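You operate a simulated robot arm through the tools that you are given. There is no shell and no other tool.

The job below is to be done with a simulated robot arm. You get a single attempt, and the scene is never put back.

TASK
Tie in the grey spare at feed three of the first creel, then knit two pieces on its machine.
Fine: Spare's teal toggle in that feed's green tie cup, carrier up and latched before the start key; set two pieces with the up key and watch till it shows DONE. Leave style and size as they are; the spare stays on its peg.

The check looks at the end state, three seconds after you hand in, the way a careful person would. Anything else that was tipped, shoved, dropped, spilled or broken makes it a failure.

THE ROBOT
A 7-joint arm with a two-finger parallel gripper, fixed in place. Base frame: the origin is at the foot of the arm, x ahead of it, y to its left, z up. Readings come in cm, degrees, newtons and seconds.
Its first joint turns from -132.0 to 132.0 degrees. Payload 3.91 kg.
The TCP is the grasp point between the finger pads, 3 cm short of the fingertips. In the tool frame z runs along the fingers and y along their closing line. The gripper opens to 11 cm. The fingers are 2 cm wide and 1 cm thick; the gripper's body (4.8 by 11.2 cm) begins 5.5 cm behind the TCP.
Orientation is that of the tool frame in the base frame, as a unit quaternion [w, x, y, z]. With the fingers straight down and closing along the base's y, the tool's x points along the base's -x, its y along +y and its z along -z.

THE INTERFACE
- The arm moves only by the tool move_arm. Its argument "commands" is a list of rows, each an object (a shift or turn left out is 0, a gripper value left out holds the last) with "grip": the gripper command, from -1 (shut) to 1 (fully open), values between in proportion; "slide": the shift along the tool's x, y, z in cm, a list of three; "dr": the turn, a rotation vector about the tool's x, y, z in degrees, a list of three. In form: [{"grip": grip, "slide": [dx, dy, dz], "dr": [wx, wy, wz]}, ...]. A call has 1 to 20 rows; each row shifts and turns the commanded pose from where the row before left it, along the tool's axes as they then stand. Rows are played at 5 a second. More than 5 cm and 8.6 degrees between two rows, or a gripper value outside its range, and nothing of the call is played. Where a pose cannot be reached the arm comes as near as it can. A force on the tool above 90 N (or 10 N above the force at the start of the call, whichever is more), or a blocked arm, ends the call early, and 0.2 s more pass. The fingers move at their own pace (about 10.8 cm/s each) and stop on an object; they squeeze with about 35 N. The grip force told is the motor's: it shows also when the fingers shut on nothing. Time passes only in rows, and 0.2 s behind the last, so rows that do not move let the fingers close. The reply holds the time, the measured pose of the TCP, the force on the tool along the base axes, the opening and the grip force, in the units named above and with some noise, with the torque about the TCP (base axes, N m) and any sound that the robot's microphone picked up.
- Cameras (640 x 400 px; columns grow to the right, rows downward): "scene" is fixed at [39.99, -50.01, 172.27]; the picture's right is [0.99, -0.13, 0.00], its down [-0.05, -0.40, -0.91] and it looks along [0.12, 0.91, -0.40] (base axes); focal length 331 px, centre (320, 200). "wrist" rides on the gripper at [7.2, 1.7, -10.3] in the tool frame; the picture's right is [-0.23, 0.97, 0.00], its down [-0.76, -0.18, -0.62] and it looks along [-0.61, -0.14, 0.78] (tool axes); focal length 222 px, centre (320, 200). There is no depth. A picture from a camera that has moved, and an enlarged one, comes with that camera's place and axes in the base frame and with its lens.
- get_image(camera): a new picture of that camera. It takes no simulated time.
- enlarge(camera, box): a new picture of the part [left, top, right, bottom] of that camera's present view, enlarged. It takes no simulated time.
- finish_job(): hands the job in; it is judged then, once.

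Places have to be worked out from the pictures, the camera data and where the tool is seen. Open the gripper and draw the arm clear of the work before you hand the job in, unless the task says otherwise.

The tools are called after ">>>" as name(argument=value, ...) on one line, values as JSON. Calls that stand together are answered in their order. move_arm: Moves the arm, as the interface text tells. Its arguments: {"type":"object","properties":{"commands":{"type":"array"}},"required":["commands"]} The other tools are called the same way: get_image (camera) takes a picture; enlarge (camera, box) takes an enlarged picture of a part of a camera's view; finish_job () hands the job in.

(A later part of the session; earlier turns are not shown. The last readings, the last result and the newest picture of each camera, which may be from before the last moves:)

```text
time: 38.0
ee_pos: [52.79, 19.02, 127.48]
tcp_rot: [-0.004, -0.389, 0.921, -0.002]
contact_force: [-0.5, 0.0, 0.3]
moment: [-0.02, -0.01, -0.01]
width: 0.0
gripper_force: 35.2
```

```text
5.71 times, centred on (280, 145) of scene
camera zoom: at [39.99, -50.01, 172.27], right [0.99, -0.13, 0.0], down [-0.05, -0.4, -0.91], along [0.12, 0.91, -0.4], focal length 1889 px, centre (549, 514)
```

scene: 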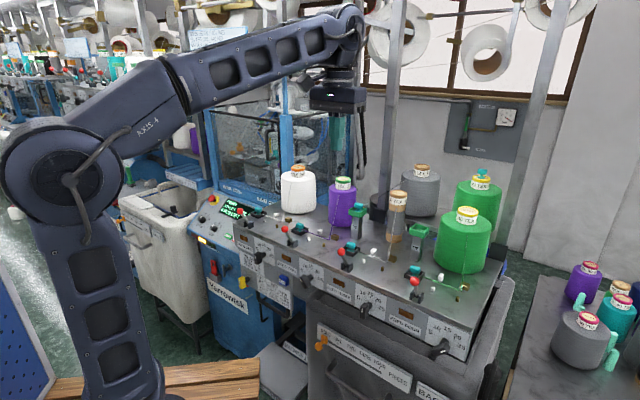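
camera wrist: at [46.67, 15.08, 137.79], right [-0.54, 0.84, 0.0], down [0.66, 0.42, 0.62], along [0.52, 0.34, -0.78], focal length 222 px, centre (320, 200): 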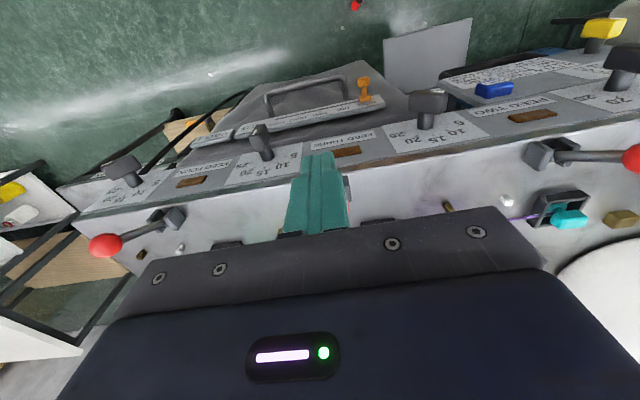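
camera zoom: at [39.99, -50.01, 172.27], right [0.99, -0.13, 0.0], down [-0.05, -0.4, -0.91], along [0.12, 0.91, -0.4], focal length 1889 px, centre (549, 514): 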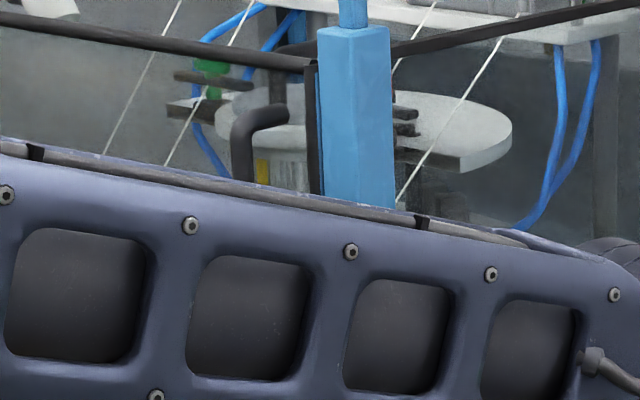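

The lever sprang right back to its resting lean, so it isn't a simple two-position lever pushed that way. I'll retract upward and compare with the machine's inner carriers and the neighbour machine.

>>> move_arm(commands=[{"slide": [0, 0, -4]}, {"slide": [0, 0, -4]}, {"slide": [0, 0, -4]}, {"slide": [0, 0, -4]}, {"slide": [0, 0, -4]}, {"slide": [0, 0, -4]}, {"slide": [0, 0, -4]}, {"slide": [2, 0, -2]}, {"slide": [3, 0, 0]}, {"slide": [3, 0, 0]}, {}])

>>> get_image(camera="scene")

>>> enlarge(camera="scene", box=[90, 60, 230, 200])

>>> enlarge(camera="scene", box=[310, 200, 410, 290])

>>> enlarge(camera="scene", box=[225, 195, 325, 265])

```text
time: 40.4
ee_pos: [47.31, 13.73, 157.48]
tcp_rot: [-0.005, -0.389, 0.921, -0.001]
contact_force: [0.0, 0.5, -0.3]
moment: [0.01, 0.01, -0.01]
width: 0.02
gripper_force: 35.6
```

```text
taken
```

scene: 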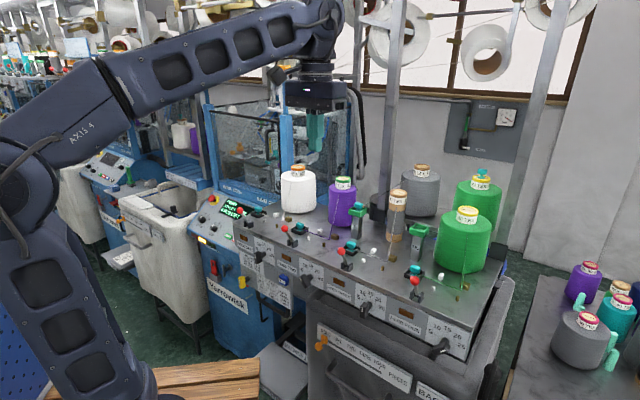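

```text
2.86 times, centred on (160, 130) of scene
camera zoom: at [39.99, -50.01, 172.27], right [0.99, -0.13, 0.0], down [-0.05, -0.4, -0.91], along [0.12, 0.91, -0.4], focal length 945 px, centre (777, 400)
```

zoom: 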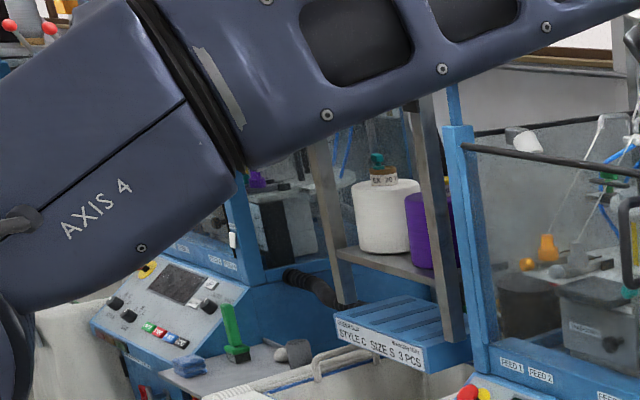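

```text
4.44 times, centred on (360, 245) of scene
camera zoom: at [39.99, -50.01, 172.27], right [0.99, -0.13, 0.0], down [-0.05, -0.4, -0.91], along [0.12, 0.91, -0.4], focal length 1469 px, centre (142, 0)
```

zoom: 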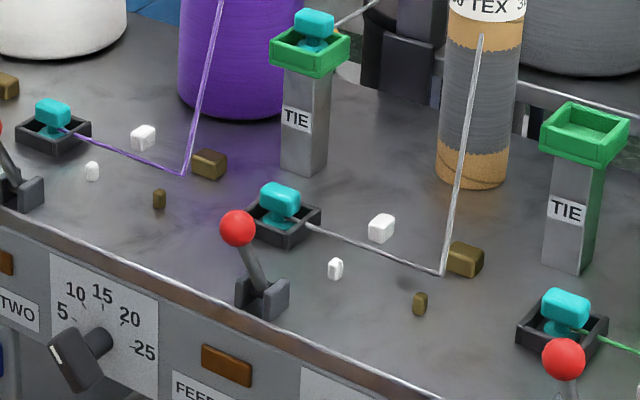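

```text
5.71 times, centred on (275, 230) of scene
camera zoom: at [39.99, -50.01, 172.27], right [0.99, -0.13, 0.0], down [-0.05, -0.4, -0.91], along [0.12, 0.91, -0.4], focal length 1889 px, centre (577, 29)
```

zoom: 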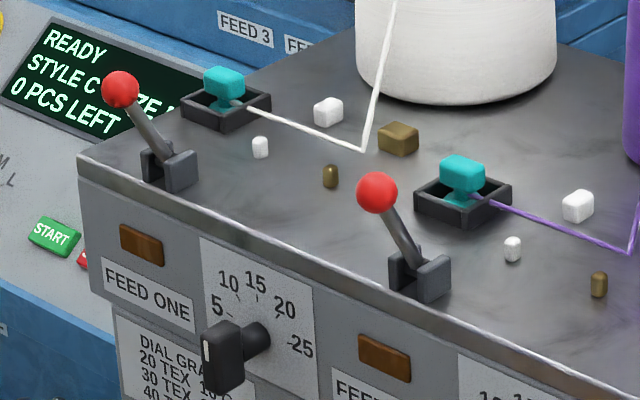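

Before touching anything else I want a close look at the machine's inner carriers through the front glass, so I'll bring the camera up to the machine front.

>>> move_arm(commands=[{"slide": [0, 3.92, 0]}, {"slide": [0, 3.92, 0]}, {"slide": [0, 3.92, 0]}, {"slide": [0, 3.92, 0]}, {"slide": [0, 3.92, 0]}, {"slide": [0, 3.92, 0]}, {"slide": [0, 3.92, 0]}, {"slide": [0, 3.92, 0]}, {"slide": [0, 3.92, 0]}, {"slide": [0, 3.92, 0]}, {"slide": [0, 3.92, 0]}, {"slide": [0, 3.92, 0]}, {"slide": [0, 3.92, 0]}, {"slide": [0, 3.92, 0]}, {"slide": [0, 3.92, 0], "dr": [0, -7.5, 0]}, {"slide": [0, 3.92, 0], "dr": [0, -7.5, 0]}, {"slide": [0, 3.92, 0], "dr": [0, -7.5, 0]}, {"slide": [0, 3.92, 0], "dr": [0, -7.5, 0]}, {}])

>>> move_arm(commands=[{"slide": [-2.5, 0, 3.3]}, {"slide": [-2.5, 0, 3.3]}, {"slide": [-2.5, 0, 3.3]}, {"slide": [-2.5, 0, 3.3]}, {"slide": [-2.5, 0, 3.3]}, {"slide": [-2.5, 0, 3.3]}, {"slide": [-2.5, 0, 3.3]}, {}])

>>> get_image(camera="wrist")

>>> get_image(camera="scene")

```text
time: 44.4
ee_pos: [-3.26, 62.84, 157.45]
tcp_rot: [0.236, -0.377, 0.89, 0.101]
contact_force: [0.3, 0.2, -0.3]
moment: [0.02, 0.07, 0.03]
width: 0.0
gripper_force: 35.1
```

```text
time: 46.2
ee_pos: [15.54, 81.91, 145.89]
tcp_rot: [0.234, -0.377, 0.891, 0.098]
contact_force: [-1.2, 0.1, 0.2]
moment: [0.0, 0.02, -0.02]
width: 0.0
gripper_force: 35.3
```

```text
taken
camera wrist: at [6.39, 74.97, 151.48], right [-0.56, 0.82, 0.11], down [0.38, 0.13, 0.92], along [0.74, 0.56, -0.38], focal length 222 px, centre (320, 200)
```

wrist: 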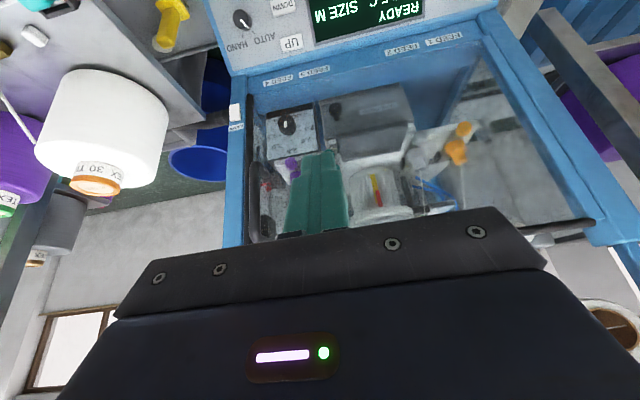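

```text
taken
```

scene: 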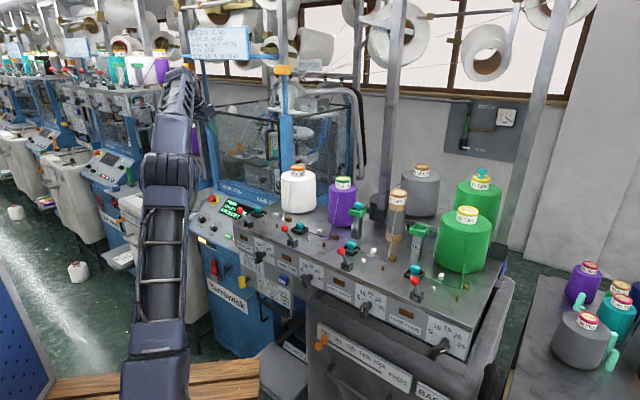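

Enlarging the interior and the panel from here.

>>> enlarge(camera="wrist", box=[235, 70, 345, 170])

>>> enlarge(camera="wrist", box=[340, 90, 500, 220])

>>> enlarge(camera="wrist", box=[215, 90, 300, 250])

>>> enlarge(camera="scene", box=[200, 100, 290, 200])

>>> enlarge(camera="wrist", box=[150, 0, 230, 80])

```text
4.00 times, centred on (290, 120) of wrist
camera zoom: at [6.39, 74.97, 151.48], right [-0.56, 0.82, 0.11], down [0.38, 0.13, 0.92], along [0.74, 0.56, -0.38], focal length 888 px, centre (440, 520)
```

zoom: 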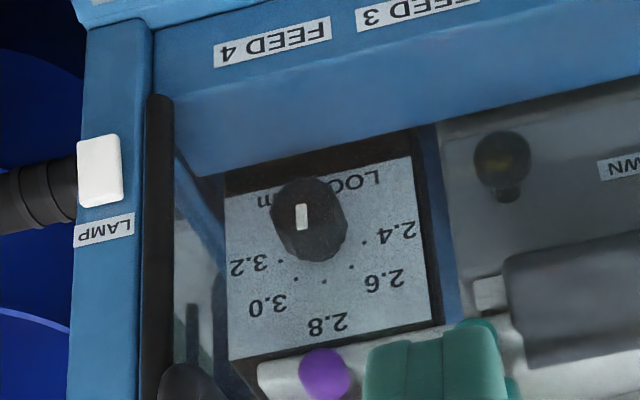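

```text
3.08 times, centred on (420, 155) of wrist
camera zoom: at [6.39, 74.97, 151.48], right [-0.56, 0.82, 0.11], down [0.38, 0.13, 0.92], along [0.74, 0.56, -0.38], focal length 684 px, centre (12, 338)
```

zoom: 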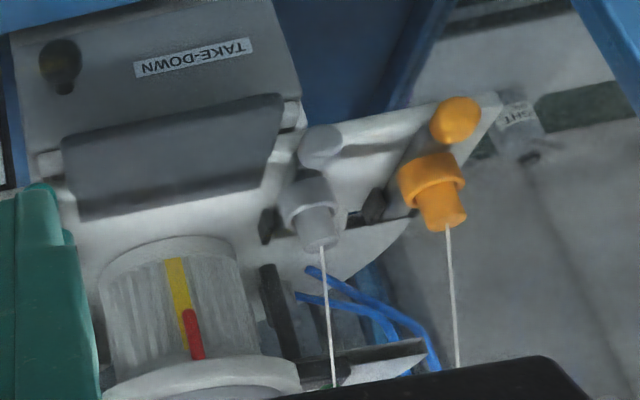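

```text
2.50 times, centred on (258, 170) of wrist
camera zoom: at [6.39, 74.97, 151.48], right [-0.56, 0.82, 0.11], down [0.38, 0.13, 0.92], along [0.74, 0.56, -0.38], focal length 555 px, centre (476, 275)
```

zoom: 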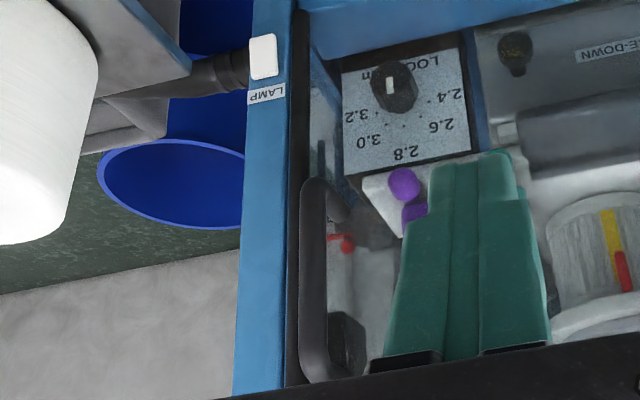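

```text
4.00 times, centred on (245, 150) of scene
camera zoom: at [39.99, -50.01, 172.27], right [0.99, -0.13, 0.0], down [-0.05, -0.4, -0.91], along [0.12, 0.91, -0.4], focal length 1322 px, centre (620, 400)
```

zoom: 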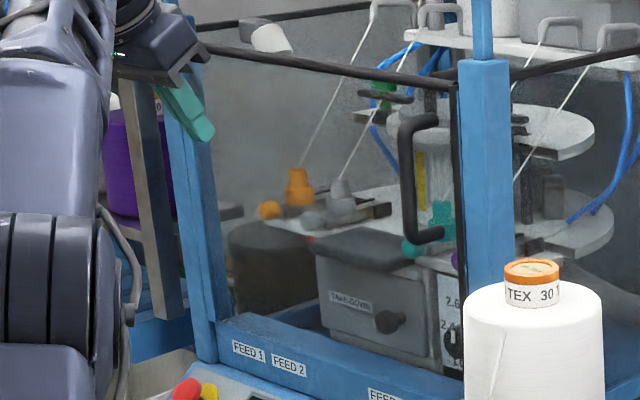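

```text
5.00 times, centred on (190, 40) of wrist
camera zoom: at [6.39, 74.97, 151.48], right [-0.56, 0.82, 0.11], down [0.38, 0.13, 0.92], along [0.74, 0.56, -0.38], focal length 1111 px, centre (970, 1000)
```

zoom: 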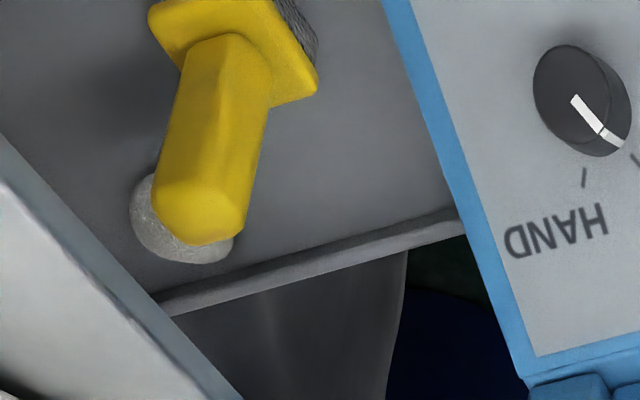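

The carriers sit behind the closed glass. I'll recheck the feed-three lever against my very first zoom of it to be sure it is exactly as it was and matches its neighbours.

>>> enlarge(camera="scene", box=[330, 235, 370, 275])

>>> enlarge(camera="scene", box=[320, 240, 500, 360])

>>> enlarge(camera="scene", box=[190, 235, 250, 285])

>>> enlarge(camera="scene", box=[70, 90, 220, 210])

```text
10.00 times, centred on (350, 255) of scene
camera zoom: at [39.99, -50.01, 172.27], right [0.99, -0.13, 0.0], down [-0.05, -0.4, -0.91], along [0.12, 0.91, -0.4], focal length 3306 px, centre (20, -350)
```

zoom: 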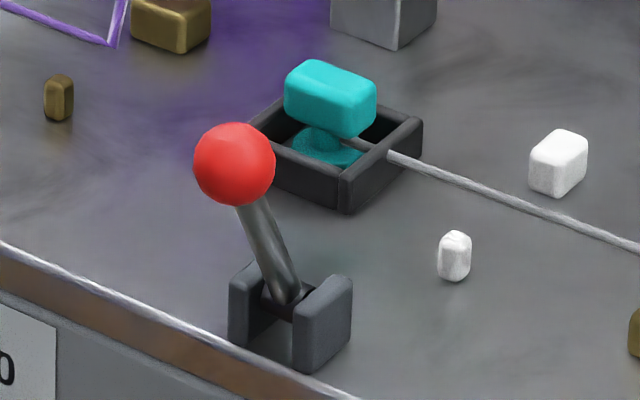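

```text
3.33 times, centred on (410, 300) of scene
camera zoom: at [39.99, -50.01, 172.27], right [0.99, -0.13, 0.0], down [-0.05, -0.4, -0.91], along [0.12, 0.91, -0.4], focal length 1102 px, centre (20, -133)
```

zoom: 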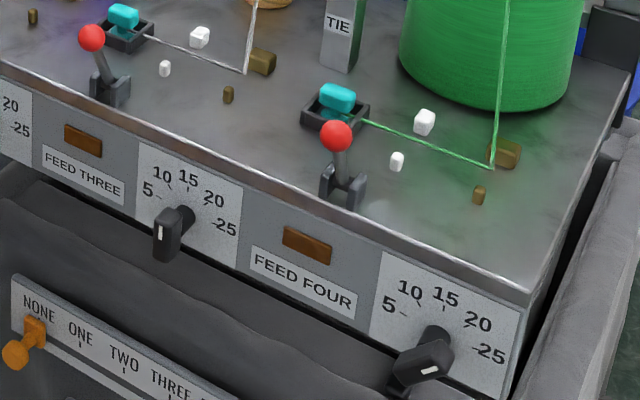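

```text
8.00 times, centred on (220, 260) of scene
camera zoom: at [39.99, -50.01, 172.27], right [0.99, -0.13, 0.0], down [-0.05, -0.4, -0.91], along [0.12, 0.91, -0.4], focal length 2645 px, centre (1120, -280)
```

zoom: 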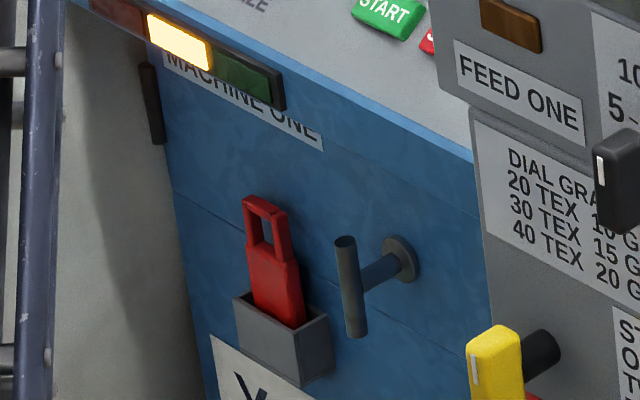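

```text
3.33 times, centred on (145, 150) of scene
camera zoom: at [39.99, -50.01, 172.27], right [0.99, -0.13, 0.0], down [-0.05, -0.4, -0.91], along [0.12, 0.91, -0.4], focal length 1102 px, centre (903, 367)
```

zoom: 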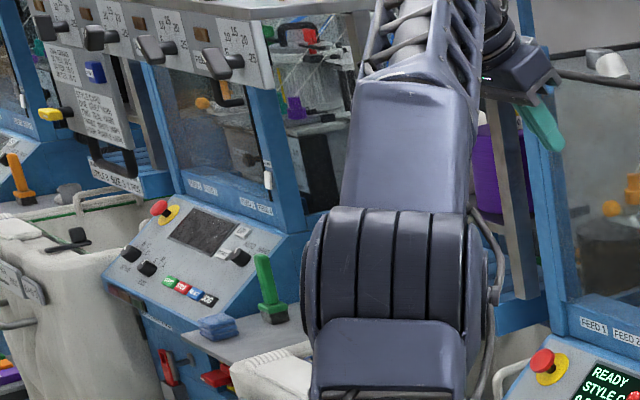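

I notice the tabletop items may sit a few tenths of a pixel differently from my first zoom; I'll repeat earlier zooms to check nothing shifted.

>>> enlarge(camera="scene", box=[185, 185, 255, 245])

>>> enlarge(camera="scene", box=[225, 230, 305, 290])

>>> enlarge(camera="scene", box=[310, 320, 420, 400])

>>> enlarge(camera="scene", box=[360, 150, 520, 250])

```text
6.67 times, centred on (220, 215) of scene
camera zoom: at [39.99, -50.01, 172.27], right [0.99, -0.13, 0.0], down [-0.05, -0.4, -0.91], along [0.12, 0.91, -0.4], focal length 2204 px, centre (987, 100)
```

zoom: 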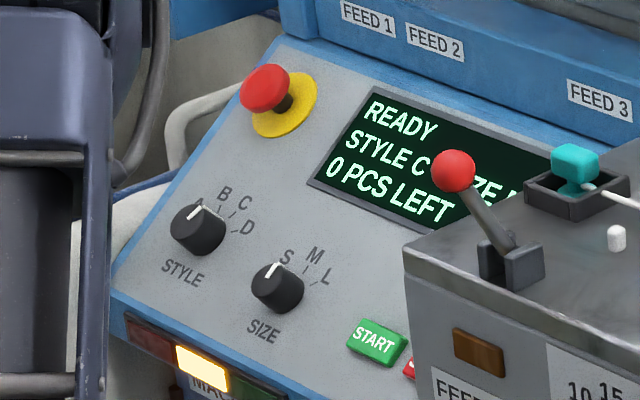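

```text
6.67 times, centred on (265, 260) of scene
camera zoom: at [39.99, -50.01, 172.27], right [0.99, -0.13, 0.0], down [-0.05, -0.4, -0.91], along [0.12, 0.91, -0.4], focal length 2204 px, centre (687, -200)
```

zoom: 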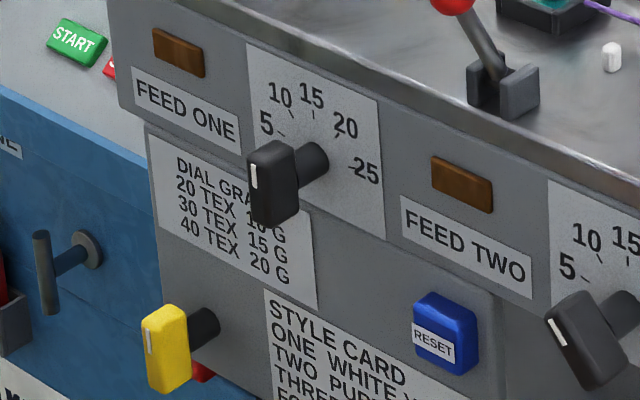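

```text
5.00 times, centred on (365, 360) of scene
camera zoom: at [39.99, -50.01, 172.27], right [0.99, -0.13, 0.0], down [-0.05, -0.4, -0.91], along [0.12, 0.91, -0.4], focal length 1653 px, centre (95, -600)
```

zoom: 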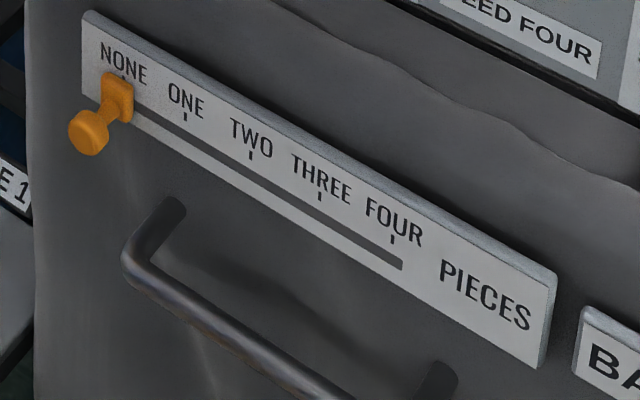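

```text
4.00 times, centred on (440, 200) of scene
camera zoom: at [39.99, -50.01, 172.27], right [0.99, -0.13, 0.0], down [-0.05, -0.4, -0.91], along [0.12, 0.91, -0.4], focal length 1322 px, centre (-160, 200)
```

zoom: 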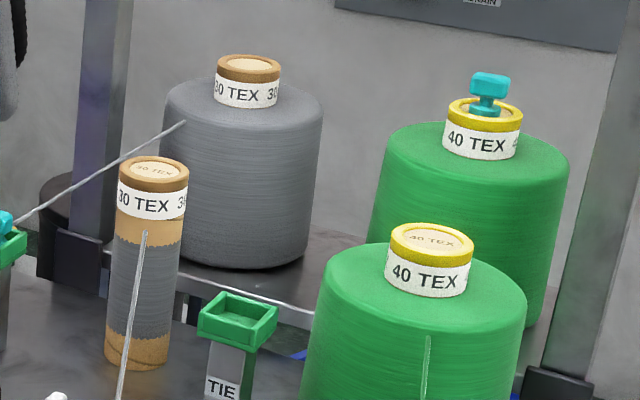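

The machine and front panel are unchanged, but the tabletop items look ~0.5 px higher — perhaps that top is itself a movable part. There's also a yellow handle between creel and machine that I haven't understood; zooming there.

>>> enlarge(camera="wrist", box=[100, 0, 260, 120])

>>> enlarge(camera="wrist", box=[0, 0, 180, 120])

>>> enlarge(camera="scene", box=[270, 280, 330, 400])

>>> enlarge(camera="scene", box=[460, 240, 530, 370])

```text
3.33 times, centred on (180, 60) of wrist
camera zoom: at [6.39, 74.97, 151.48], right [-0.56, 0.82, 0.11], down [0.38, 0.13, 0.92], along [0.74, 0.56, -0.38], focal length 740 px, centre (787, 667)
```

zoom: 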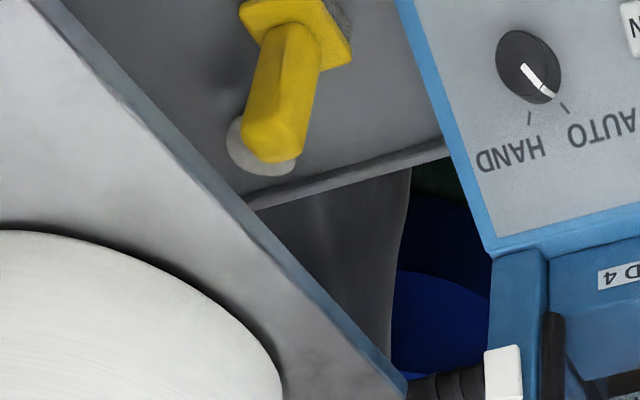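

```text
3.33 times, centred on (90, 60) of wrist
camera zoom: at [6.39, 74.97, 151.48], right [-0.56, 0.82, 0.11], down [0.38, 0.13, 0.92], along [0.74, 0.56, -0.38], focal length 740 px, centre (1087, 667)
```

zoom: 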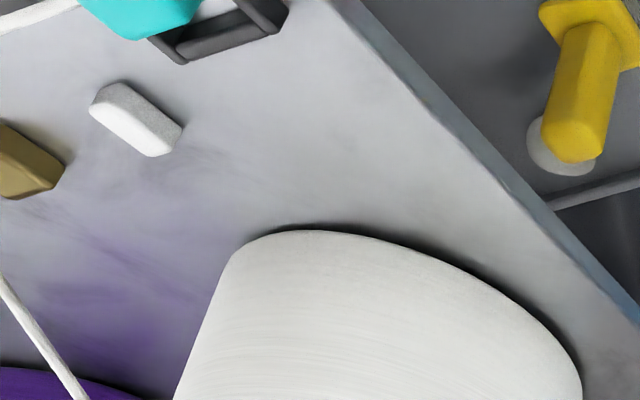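

```text
3.33 times, centred on (300, 340) of scene
camera zoom: at [39.99, -50.01, 172.27], right [0.99, -0.13, 0.0], down [-0.05, -0.4, -0.91], along [0.12, 0.91, -0.4], focal length 1102 px, centre (387, -267)
```

zoom: 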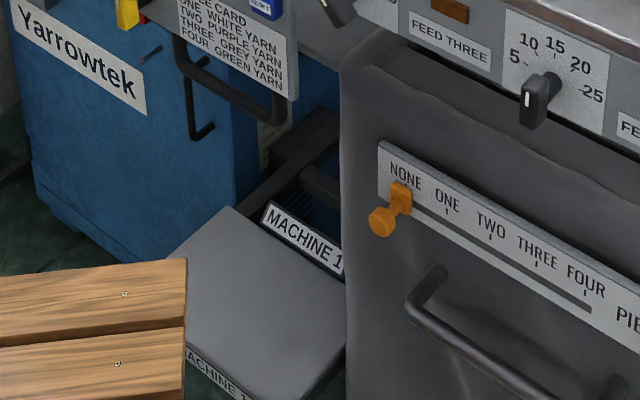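

```text
3.08 times, centred on (495, 305) of scene
camera zoom: at [39.99, -50.01, 172.27], right [0.99, -0.13, 0.0], down [-0.05, -0.4, -0.91], along [0.12, 0.91, -0.4], focal length 1017 px, centre (-218, -123)
```

zoom: 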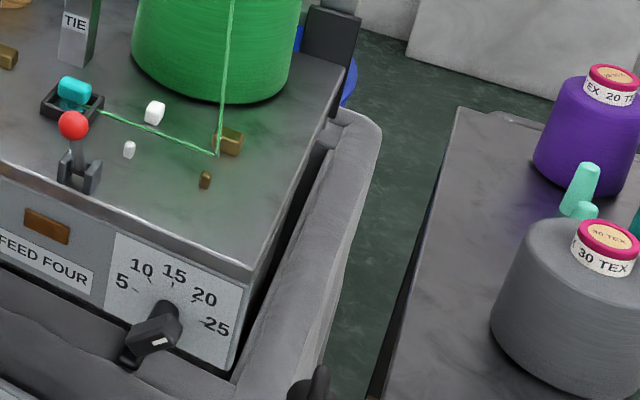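

I'll repeat the 5.33× zoom from before the lever test to quantify any shift.

>>> enlarge(camera="scene", box=[310, 205, 430, 275])

>>> enlarge(camera="scene", box=[300, 190, 420, 300])

>>> enlarge(camera="scene", box=[390, 145, 450, 225])

```text
5.33 times, centred on (370, 240) of scene
camera zoom: at [39.99, -50.01, 172.27], right [0.99, -0.13, 0.0], down [-0.05, -0.4, -0.91], along [0.12, 0.91, -0.4], focal length 1763 px, centre (53, -13)
```

zoom: 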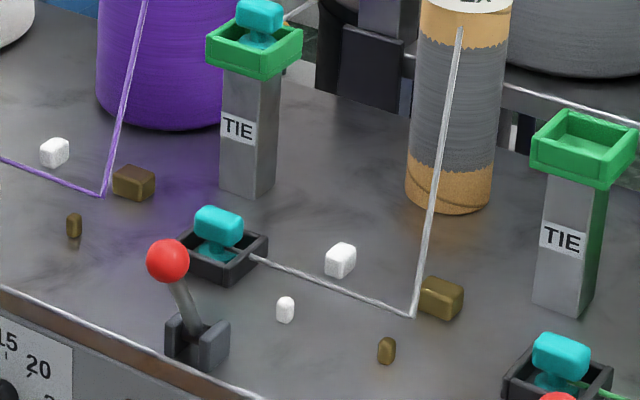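

```text
3.64 times, centred on (360, 245) of scene
camera zoom: at [39.99, -50.01, 172.27], right [0.99, -0.13, 0.0], down [-0.05, -0.4, -0.91], along [0.12, 0.91, -0.4], focal length 1202 px, centre (174, 36)
```

zoom: 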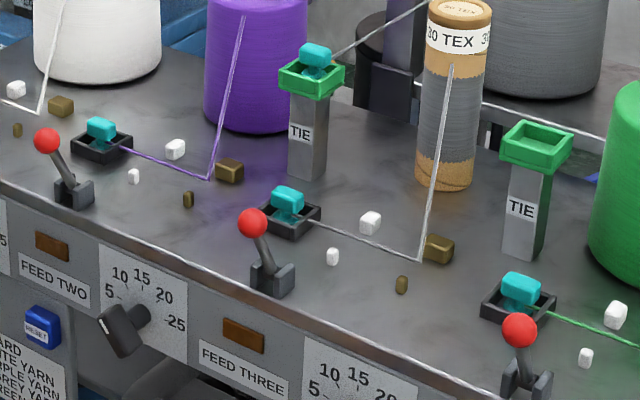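

```text
5.00 times, centred on (420, 185) of scene
camera zoom: at [39.99, -50.01, 172.27], right [0.99, -0.13, 0.0], down [-0.05, -0.4, -0.91], along [0.12, 0.91, -0.4], focal length 1653 px, centre (-180, 275)
```

zoom: 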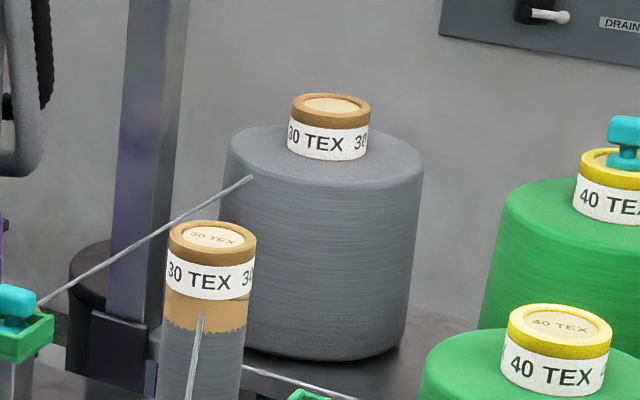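

The deck items seem to have moved ~0.2–0.4 cm as a group. I'll return to the exact overhead pose I used before the lever test to compare the same view directly.

>>> move_arm(commands=[{"slide": [2.5, 0, -3.3]}, {"slide": [2.5, 0, -3.3]}, {"slide": [2.5, 0, -3.3]}, {"slide": [2.5, 0, -3.3]}, {"slide": [2.5, 0, -3.3]}, {"slide": [2.5, 0, -3.3]}, {"slide": [2.5, 0, -3.3]}, {}])

>>> move_arm(commands=[{"slide": [0, -3.92, 0]}, {"slide": [0, -3.92, 0]}, {"slide": [0, -3.92, 0]}, {"slide": [0, -3.92, 0]}, {"slide": [0, -3.92, 0]}, {"slide": [0, -3.92, 0]}, {"slide": [0, -3.92, 0]}, {"slide": [0, -3.92, 0]}, {"slide": [0, -3.92, 0]}, {"slide": [0, -3.92, 0]}, {"slide": [0, -3.92, 0]}, {"slide": [0, -3.92, 0]}, {"slide": [0, -3.92, 0]}, {"slide": [0, -3.92, 0]}, {"slide": [0, -3.92, 0], "dr": [0, 7.5, 0]}, {"slide": [0, -3.92, 0], "dr": [0, 7.5, 0]}, {"slide": [0, -3.92, 0], "dr": [0, 7.5, 0]}, {"slide": [0, -3.92, 0], "dr": [0, 7.5, 0]}, {}])

>>> move_arm(commands=[{"slide": [-2.5, 0, 0.5]}, {"slide": [-2.5, 0, 0.5]}, {"slide": [-2.55, 0, 0.5]}, {}, {}])

>>> get_image(camera="wrist")

>>> enlarge(camera="wrist", box=[295, 80, 375, 155])

>>> enlarge(camera="wrist", box=[420, 40, 600, 140])

>>> enlarge(camera="wrist", box=[270, 40, 480, 140])

```text
time: 48.0
ee_pos: [-3.13, 62.53, 157.75]
tcp_rot: [0.235, -0.377, 0.891, 0.099]
contact_force: [0.5, 0.0, -0.8]
moment: [-0.03, 0.0, 0.01]
width: 0.0
gripper_force: 35.1
```

```text
time: 52.0
ee_pos: [47.3, 13.47, 157.59]
tcp_rot: [-0.004, -0.39, 0.921, -0.002]
contact_force: [-0.5, -0.6, -0.8]
moment: [0.02, -0.02, 0.0]
width: 0.0
gripper_force: 35.1
```

```text
time: 53.2
ee_pos: [52.65, 18.97, 155.89]
tcp_rot: [-0.003, -0.39, 0.921, -0.002]
contact_force: [0.6, 0.2, -0.2]
moment: [0.03, 0.0, -0.05]
width: 0.0
gripper_force: 34.4
```

```text
taken
camera wrist: at [46.58, 15.06, 166.42], right [-0.54, 0.84, 0.0], down [0.66, 0.43, 0.62], along [0.52, 0.33, -0.79], focal length 222 px, centre (320, 200)
```

wrist: 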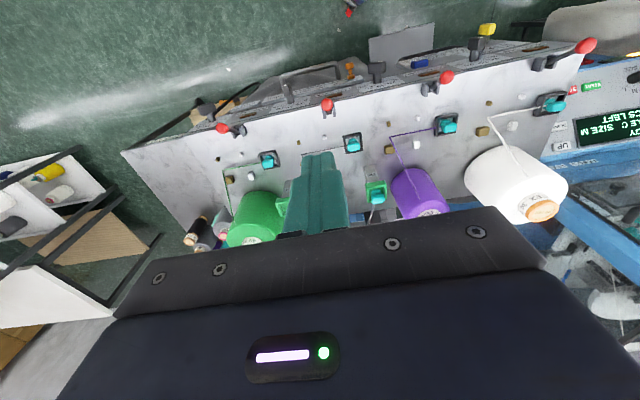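

```text
5.33 times, centred on (335, 118) of wrist
camera zoom: at [46.58, 15.06, 166.42], right [-0.54, 0.84, 0.0], down [0.66, 0.43, 0.62], along [0.52, 0.33, -0.79], focal length 1185 px, centre (240, 640)
```

zoom: 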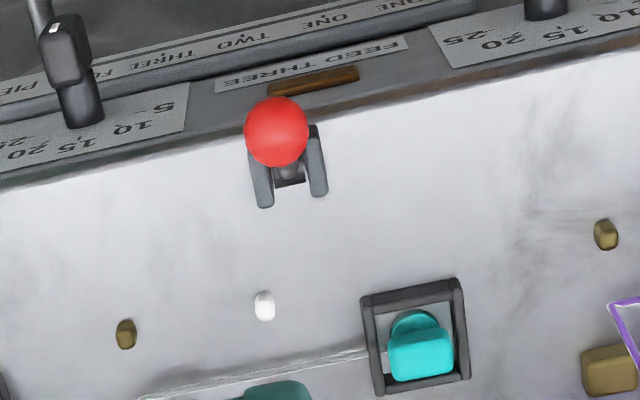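

```text
3.56 times, centred on (510, 90) of wrist
camera zoom: at [46.58, 15.06, 166.42], right [-0.54, 0.84, 0.0], down [0.66, 0.43, 0.62], along [0.52, 0.33, -0.79], focal length 790 px, centre (-356, 591)
```

zoom: 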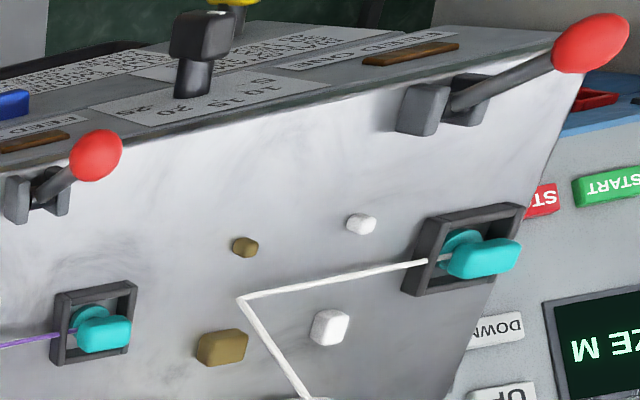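

```text
3.05 times, centred on (375, 90) of wrist
camera zoom: at [46.58, 15.06, 166.42], right [-0.54, 0.84, 0.0], down [0.66, 0.43, 0.62], along [0.52, 0.33, -0.79], focal length 677 px, centre (152, 535)
```

zoom: 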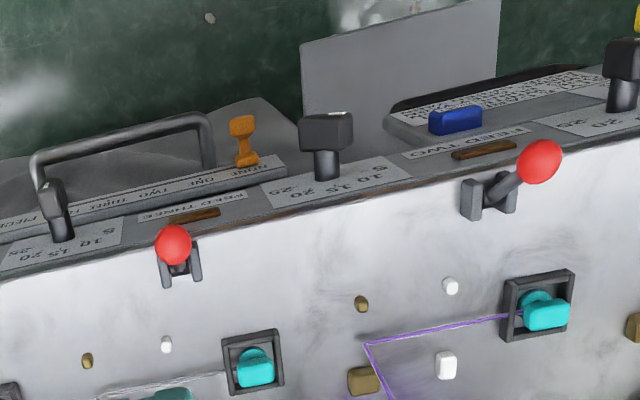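

From overhead nothing moved sideways, so any deck shift is tiny and vertical. I'll take high-zoom reference pictures now, then repeat the lever push more gently, holding at the top to see what it does.

>>> enlarge(camera="scene", box=[340, 255, 370, 285])

>>> move_arm(commands=[{"slide": [1.0, 0, 4]}, {"slide": [0, 0, 4]}, {"slide": [0, 0, 4]}, {"slide": [0, 0, 4]}, {"slide": [0, 0, 4]}, {"slide": [0, 0, 3.5]}, {"slide": [0, 0, 2.5]}, {"slide": [0, 0, 2.4]}, {}])

>>> enlarge(camera="scene", box=[325, 240, 375, 280])

>>> enlarge(camera="scene", box=[395, 255, 435, 320])

```text
13.33 times, centred on (355, 270) of scene
camera zoom: at [39.99, -50.01, 172.27], right [0.99, -0.13, 0.0], down [-0.05, -0.4, -0.91], along [0.12, 0.91, -0.4], focal length 4408 px, centre (-147, -733)
```

zoom: 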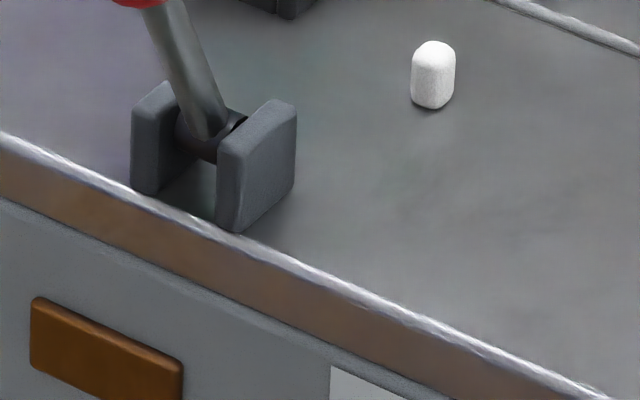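

```text
time: 55.2
ee_pos: [51.7, 18.07, 127.7]
tcp_rot: [-0.004, -0.39, 0.921, -0.002]
contact_force: [0.3, 0.9, -0.2]
moment: [-0.01, 0.02, 0.0]
width: 0.02
gripper_force: 35.3
```

```text
10.00 times, centred on (350, 260) of scene
camera zoom: at [39.99, -50.01, 172.27], right [0.99, -0.13, 0.0], down [-0.05, -0.4, -0.91], along [0.12, 0.91, -0.4], focal length 3306 px, centre (20, -400)
```

zoom: 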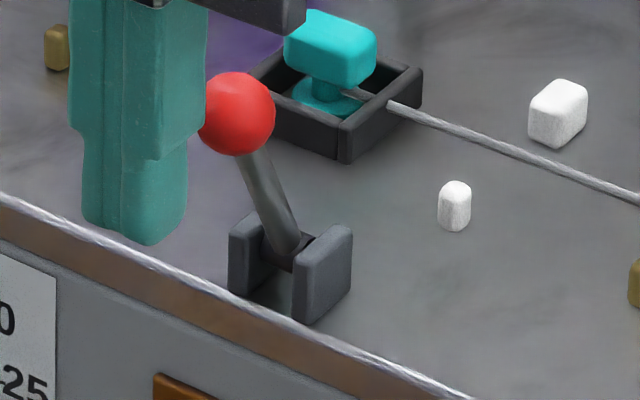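

```text
6.15 times, centred on (415, 288) of scene
camera zoom: at [39.99, -50.01, 172.27], right [0.99, -0.13, 0.0], down [-0.05, -0.4, -0.91], along [0.12, 0.91, -0.4], focal length 2034 px, centre (-265, -338)
```

zoom: 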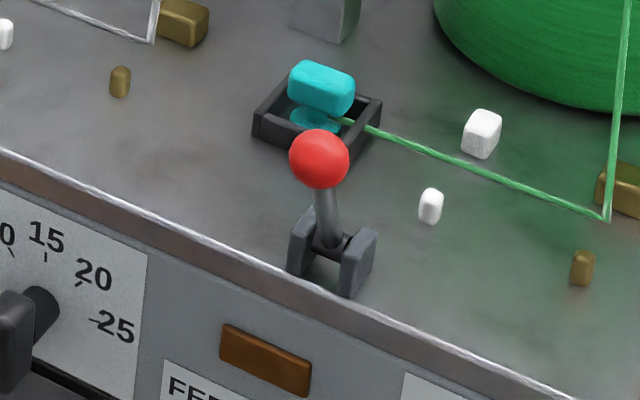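

Now a gentle push in small steps, with a hold at the end.

>>> move_arm(commands=[{"slide": [-1.4, 0, 0]}, {"slide": [-1.3, 0, 0]}, {"slide": [-0.4, 0, 0]}, {"slide": [-0.4, 0, 0]}, {"slide": [-0.4, 0, 0]}, {}, {}])

>>> enlarge(camera="scene", box=[325, 240, 375, 280])

>>> enlarge(camera="scene", box=[395, 255, 435, 320])

```text
time: 56.8
ee_pos: [54.43, 20.82, 127.6]
tcp_rot: [-0.004, -0.39, 0.921, -0.002]
contact_force: [0.2, -0.7, 0.0]
moment: [0.01, 0.01, 0.04]
width: 0.0
gripper_force: 35.3
```

```text
10.00 times, centred on (350, 260) of scene
camera zoom: at [39.99, -50.01, 172.27], right [0.99, -0.13, 0.0], down [-0.05, -0.4, -0.91], along [0.12, 0.91, -0.4], focal length 3306 px, centre (20, -400)
```

zoom: 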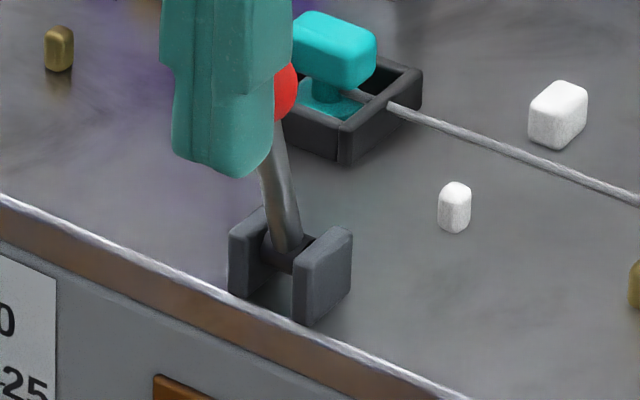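

```text
6.15 times, centred on (415, 288) of scene
camera zoom: at [39.99, -50.01, 172.27], right [0.99, -0.13, 0.0], down [-0.05, -0.4, -0.91], along [0.12, 0.91, -0.4], focal length 2034 px, centre (-265, -338)
```

zoom: 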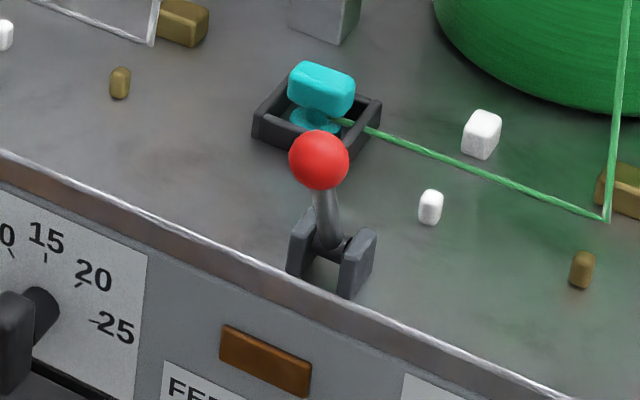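

The lever moves freely with almost no force up to that stop, then gravity drops it back onto something that holds it near-upright — consistent with a raised lever resting on its latch. While it's held up I'll check whether the machine's teal carrier reacts.

>>> enlarge(camera="scene", box=[235, 130, 325, 200])

>>> get_image(camera="scene")

>>> enlarge(camera="scene", box=[185, 185, 255, 245])

```text
5.71 times, centred on (280, 165) of scene
camera zoom: at [39.99, -50.01, 172.27], right [0.99, -0.13, 0.0], down [-0.05, -0.4, -0.91], along [0.12, 0.91, -0.4], focal length 1889 px, centre (549, 400)
```

zoom: 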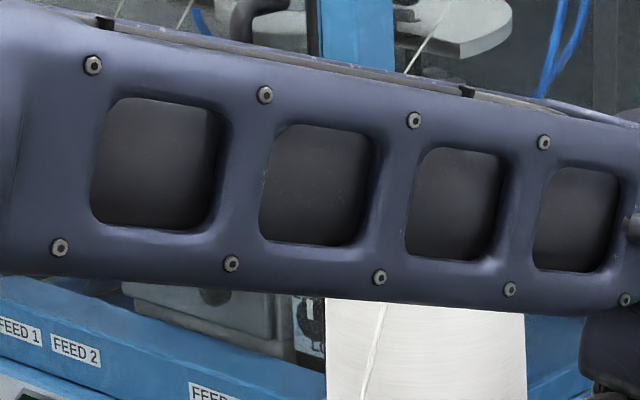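

```text
taken
```

scene: 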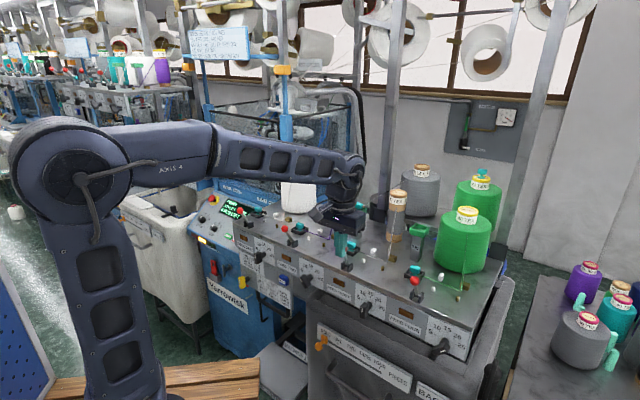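

```text
6.67 times, centred on (220, 215) of scene
camera zoom: at [39.99, -50.01, 172.27], right [0.99, -0.13, 0.0], down [-0.05, -0.4, -0.91], along [0.12, 0.91, -0.4], focal length 2204 px, centre (987, 100)
```

zoom: 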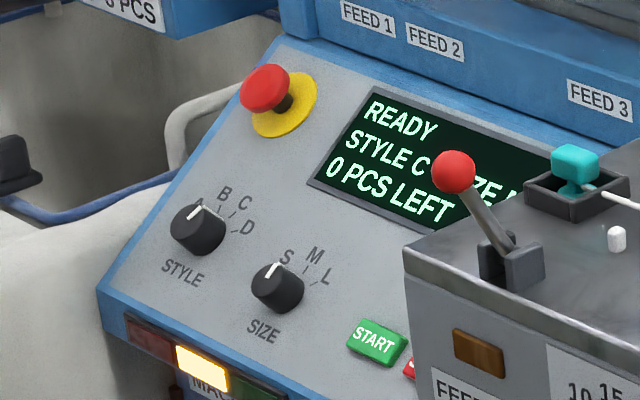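

The arm hides the carrier here. I'll push a few more millimetres in fine steps to characterise the stop.

>>> move_arm(commands=[{"slide": [-0.2, 0, 0]}, {"slide": [-0.2, 0, 0]}])

>>> move_arm(commands=[{"slide": [-0.2, 0, 0]}, {}])

>>> enlarge(camera="scene", box=[325, 240, 375, 280])

```text
time: 57.4
ee_pos: [54.73, 21.0, 127.53]
tcp_rot: [-0.006, -0.391, 0.92, -0.002]
contact_force: [-9.4, -7.7, 4.3]
moment: [-0.08, 0.22, 0.02]
width: 0.0
gripper_force: 35.1
```

```text
time: 58.0
ee_pos: [54.83, 21.03, 127.61]
tcp_rot: [-0.006, -0.39, 0.921, -0.002]
contact_force: [-21.5, -22.1, 4.1]
moment: [-0.28, 0.5, 0.05]
width: 0.0
gripper_force: 35.1
```

```text
10.00 times, centred on (350, 260) of scene
camera zoom: at [39.99, -50.01, 172.27], right [0.99, -0.13, 0.0], down [-0.05, -0.4, -0.91], along [0.12, 0.91, -0.4], focal length 3306 px, centre (20, -400)
```

zoom: 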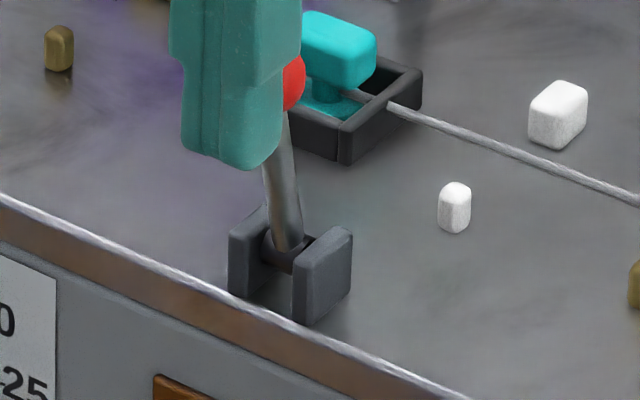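

The stop is firm (13° of free play above rest). Next I'll check gently from the other side: go over the ball and nudge it toward the operator with limited force to learn whether it's held.

>>> move_arm(commands=[{"slide": [1.0, 0, 0]}, {"slide": [1.5, 0, 0]}, {"slide": [0, 0, -3.5]}, {"slide": [0, 0, -3.5]}, {"slide": [-3, 0, 0]}, {"slide": [-3, 0, 0]}, {"slide": [-1.5, 0, 0]}, {}, {"slide": [0, 0, 3]}, {"slide": [0, 0, 3.5]}, {}])

>>> enlarge(camera="scene", box=[325, 230, 385, 280])

```text
time: 60.4
ee_pos: [58.42, 24.78, 127.82]
tcp_rot: [-0.004, -0.39, 0.921, -0.002]
contact_force: [-0.1, 0.1, 0.4]
moment: [-0.02, -0.01, -0.01]
width: 0.0
gripper_force: 34.9
```

```text
8.00 times, centred on (355, 255) of scene
camera zoom: at [39.99, -50.01, 172.27], right [0.99, -0.13, 0.0], down [-0.05, -0.4, -0.91], along [0.12, 0.91, -0.4], focal length 2645 px, centre (40, -240)
```

zoom: 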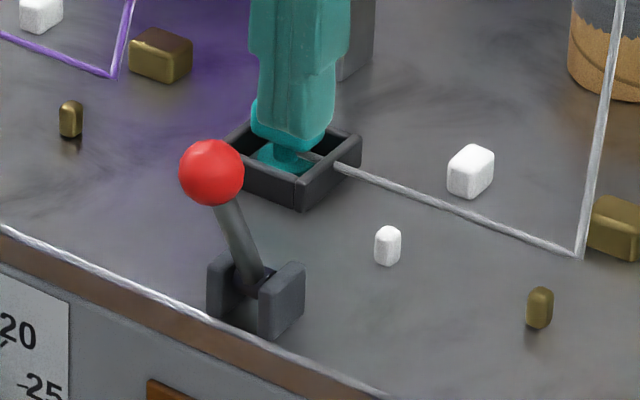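

Positioned behind the ball. Nudging toward the operator in small steps.

>>> move_arm(commands=[{"slide": [1.0, 0, 0]}, {"slide": [1.0, 0, 0]}, {"slide": [0.3, 0, 0]}, {"slide": [0.3, 0, 0]}, {}])

>>> move_arm(commands=[{"slide": [0.2, 0, 0]}, {}])

>>> enlarge(camera="scene", box=[325, 230, 385, 280])

```text
time: 61.6
ee_pos: [56.73, 23.0, 127.89]
tcp_rot: [-0.004, -0.39, 0.921, -0.001]
contact_force: [12.4, 10.0, 0.0]
moment: [0.37, -0.32, -0.02]
width: 0.02
gripper_force: 34.9
```

```text
time: 62.2
ee_pos: [56.56, 23.03, 128.04]
tcp_rot: [-0.004, -0.389, 0.921, -0.001]
contact_force: [31.9, 21.8, -8.1]
moment: [0.79, -0.79, 0.0]
width: 0.02
gripper_force: 34.7
```

```text
8.00 times, centred on (355, 255) of scene
camera zoom: at [39.99, -50.01, 172.27], right [0.99, -0.13, 0.0], down [-0.05, -0.4, -0.91], along [0.12, 0.91, -0.4], focal length 2645 px, centre (40, -240)
```

zoom: 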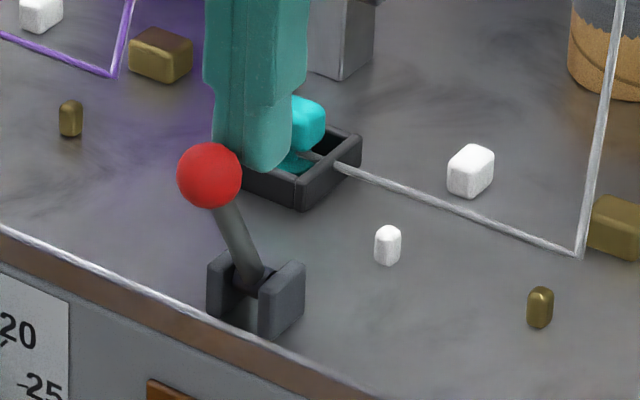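

The lever is held solidly against 38 N toward the operator and has only upward free play, so it is up and latched like all its neighbours. I'll leave it, back off, lift clear and travel to the machine keypad, tilting the fingers to be square to the sloped panel (~38°).

>>> move_arm(commands=[{"slide": [-1, 0, 0]}, {"slide": [-0.5, 0, -1]}, {"slide": [0, 0, -4]}, {"slide": [0, 0, -4]}, {"slide": [0, 0, -4]}, {"slide": [0, 0, -4]}, {"slide": [0, 0, -4]}, {"slide": [0, 0, -4]}, {"slide": [0, 0, -3]}, {}])

>>> move_arm(commands=[{"slide": [0, 4.1, 0]}, {"slide": [0, 4.1, 0]}, {"slide": [0, 4.1, 0]}, {"slide": [0, 4.1, 0]}, {"slide": [0, 4.1, 0]}, {"slide": [0, 4.1, 0]}, {"slide": [0, 4.1, 0]}, {"slide": [0, 4.1, 0]}, {"slide": [0, 4.1, 0]}, {"slide": [0, 4.1, 0]}, {"slide": [0, 4.1, 0]}, {"slide": [0, 4.1, 0], "dr": [0, -7.6, 0]}, {"slide": [0, 4.1, 0], "dr": [0, -7.6, 0]}, {"slide": [0, 4.1, 0], "dr": [0, -7.6, 0]}, {"slide": [0, 4.1, 0], "dr": [0, -7.6, 0]}, {"slide": [0, 4.1, 0], "dr": [0, -7.6, 0]}, {}])

>>> get_image(camera="wrist")

>>> get_image(camera="scene")

>>> enlarge(camera="scene", box=[300, 190, 420, 300])

```text
time: 64.4
ee_pos: [57.6, 23.82, 156.14]
tcp_rot: [-0.004, -0.39, 0.921, -0.001]
contact_force: [0.5, -0.2, -0.4]
moment: [0.02, 0.0, 0.01]
width: 0.01
gripper_force: 35.4
```

```text
time: 68.0
ee_pos: [10.67, 69.57, 155.98]
tcp_rot: [0.297, -0.37, 0.871, 0.127]
contact_force: [-1.1, -0.4, -0.5]
moment: [0.03, 0.0, -0.01]
width: 0.02
gripper_force: 35.1
```

```text
taken
camera wrist: at [1.16, 62.28, 159.87], right [-0.57, 0.81, 0.14], down [0.28, 0.04, 0.96], along [0.77, 0.59, -0.25], focal length 222 px, centre (320, 200)
```

wrist: 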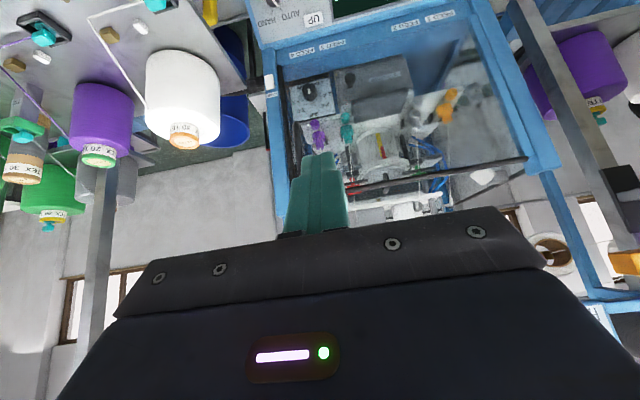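

```text
taken
```

scene: 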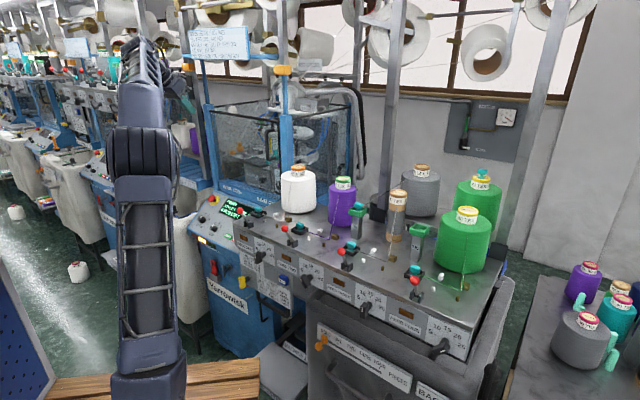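

```text
3.64 times, centred on (360, 245) of scene
camera zoom: at [39.99, -50.01, 172.27], right [0.99, -0.13, 0.0], down [-0.05, -0.4, -0.91], along [0.12, 0.91, -0.4], focal length 1202 px, centre (174, 36)
```

zoom: 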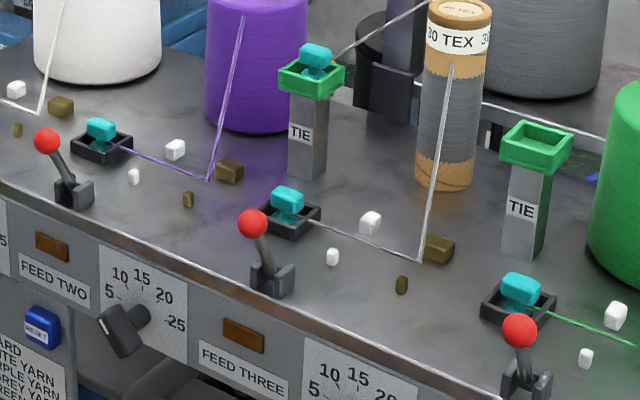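

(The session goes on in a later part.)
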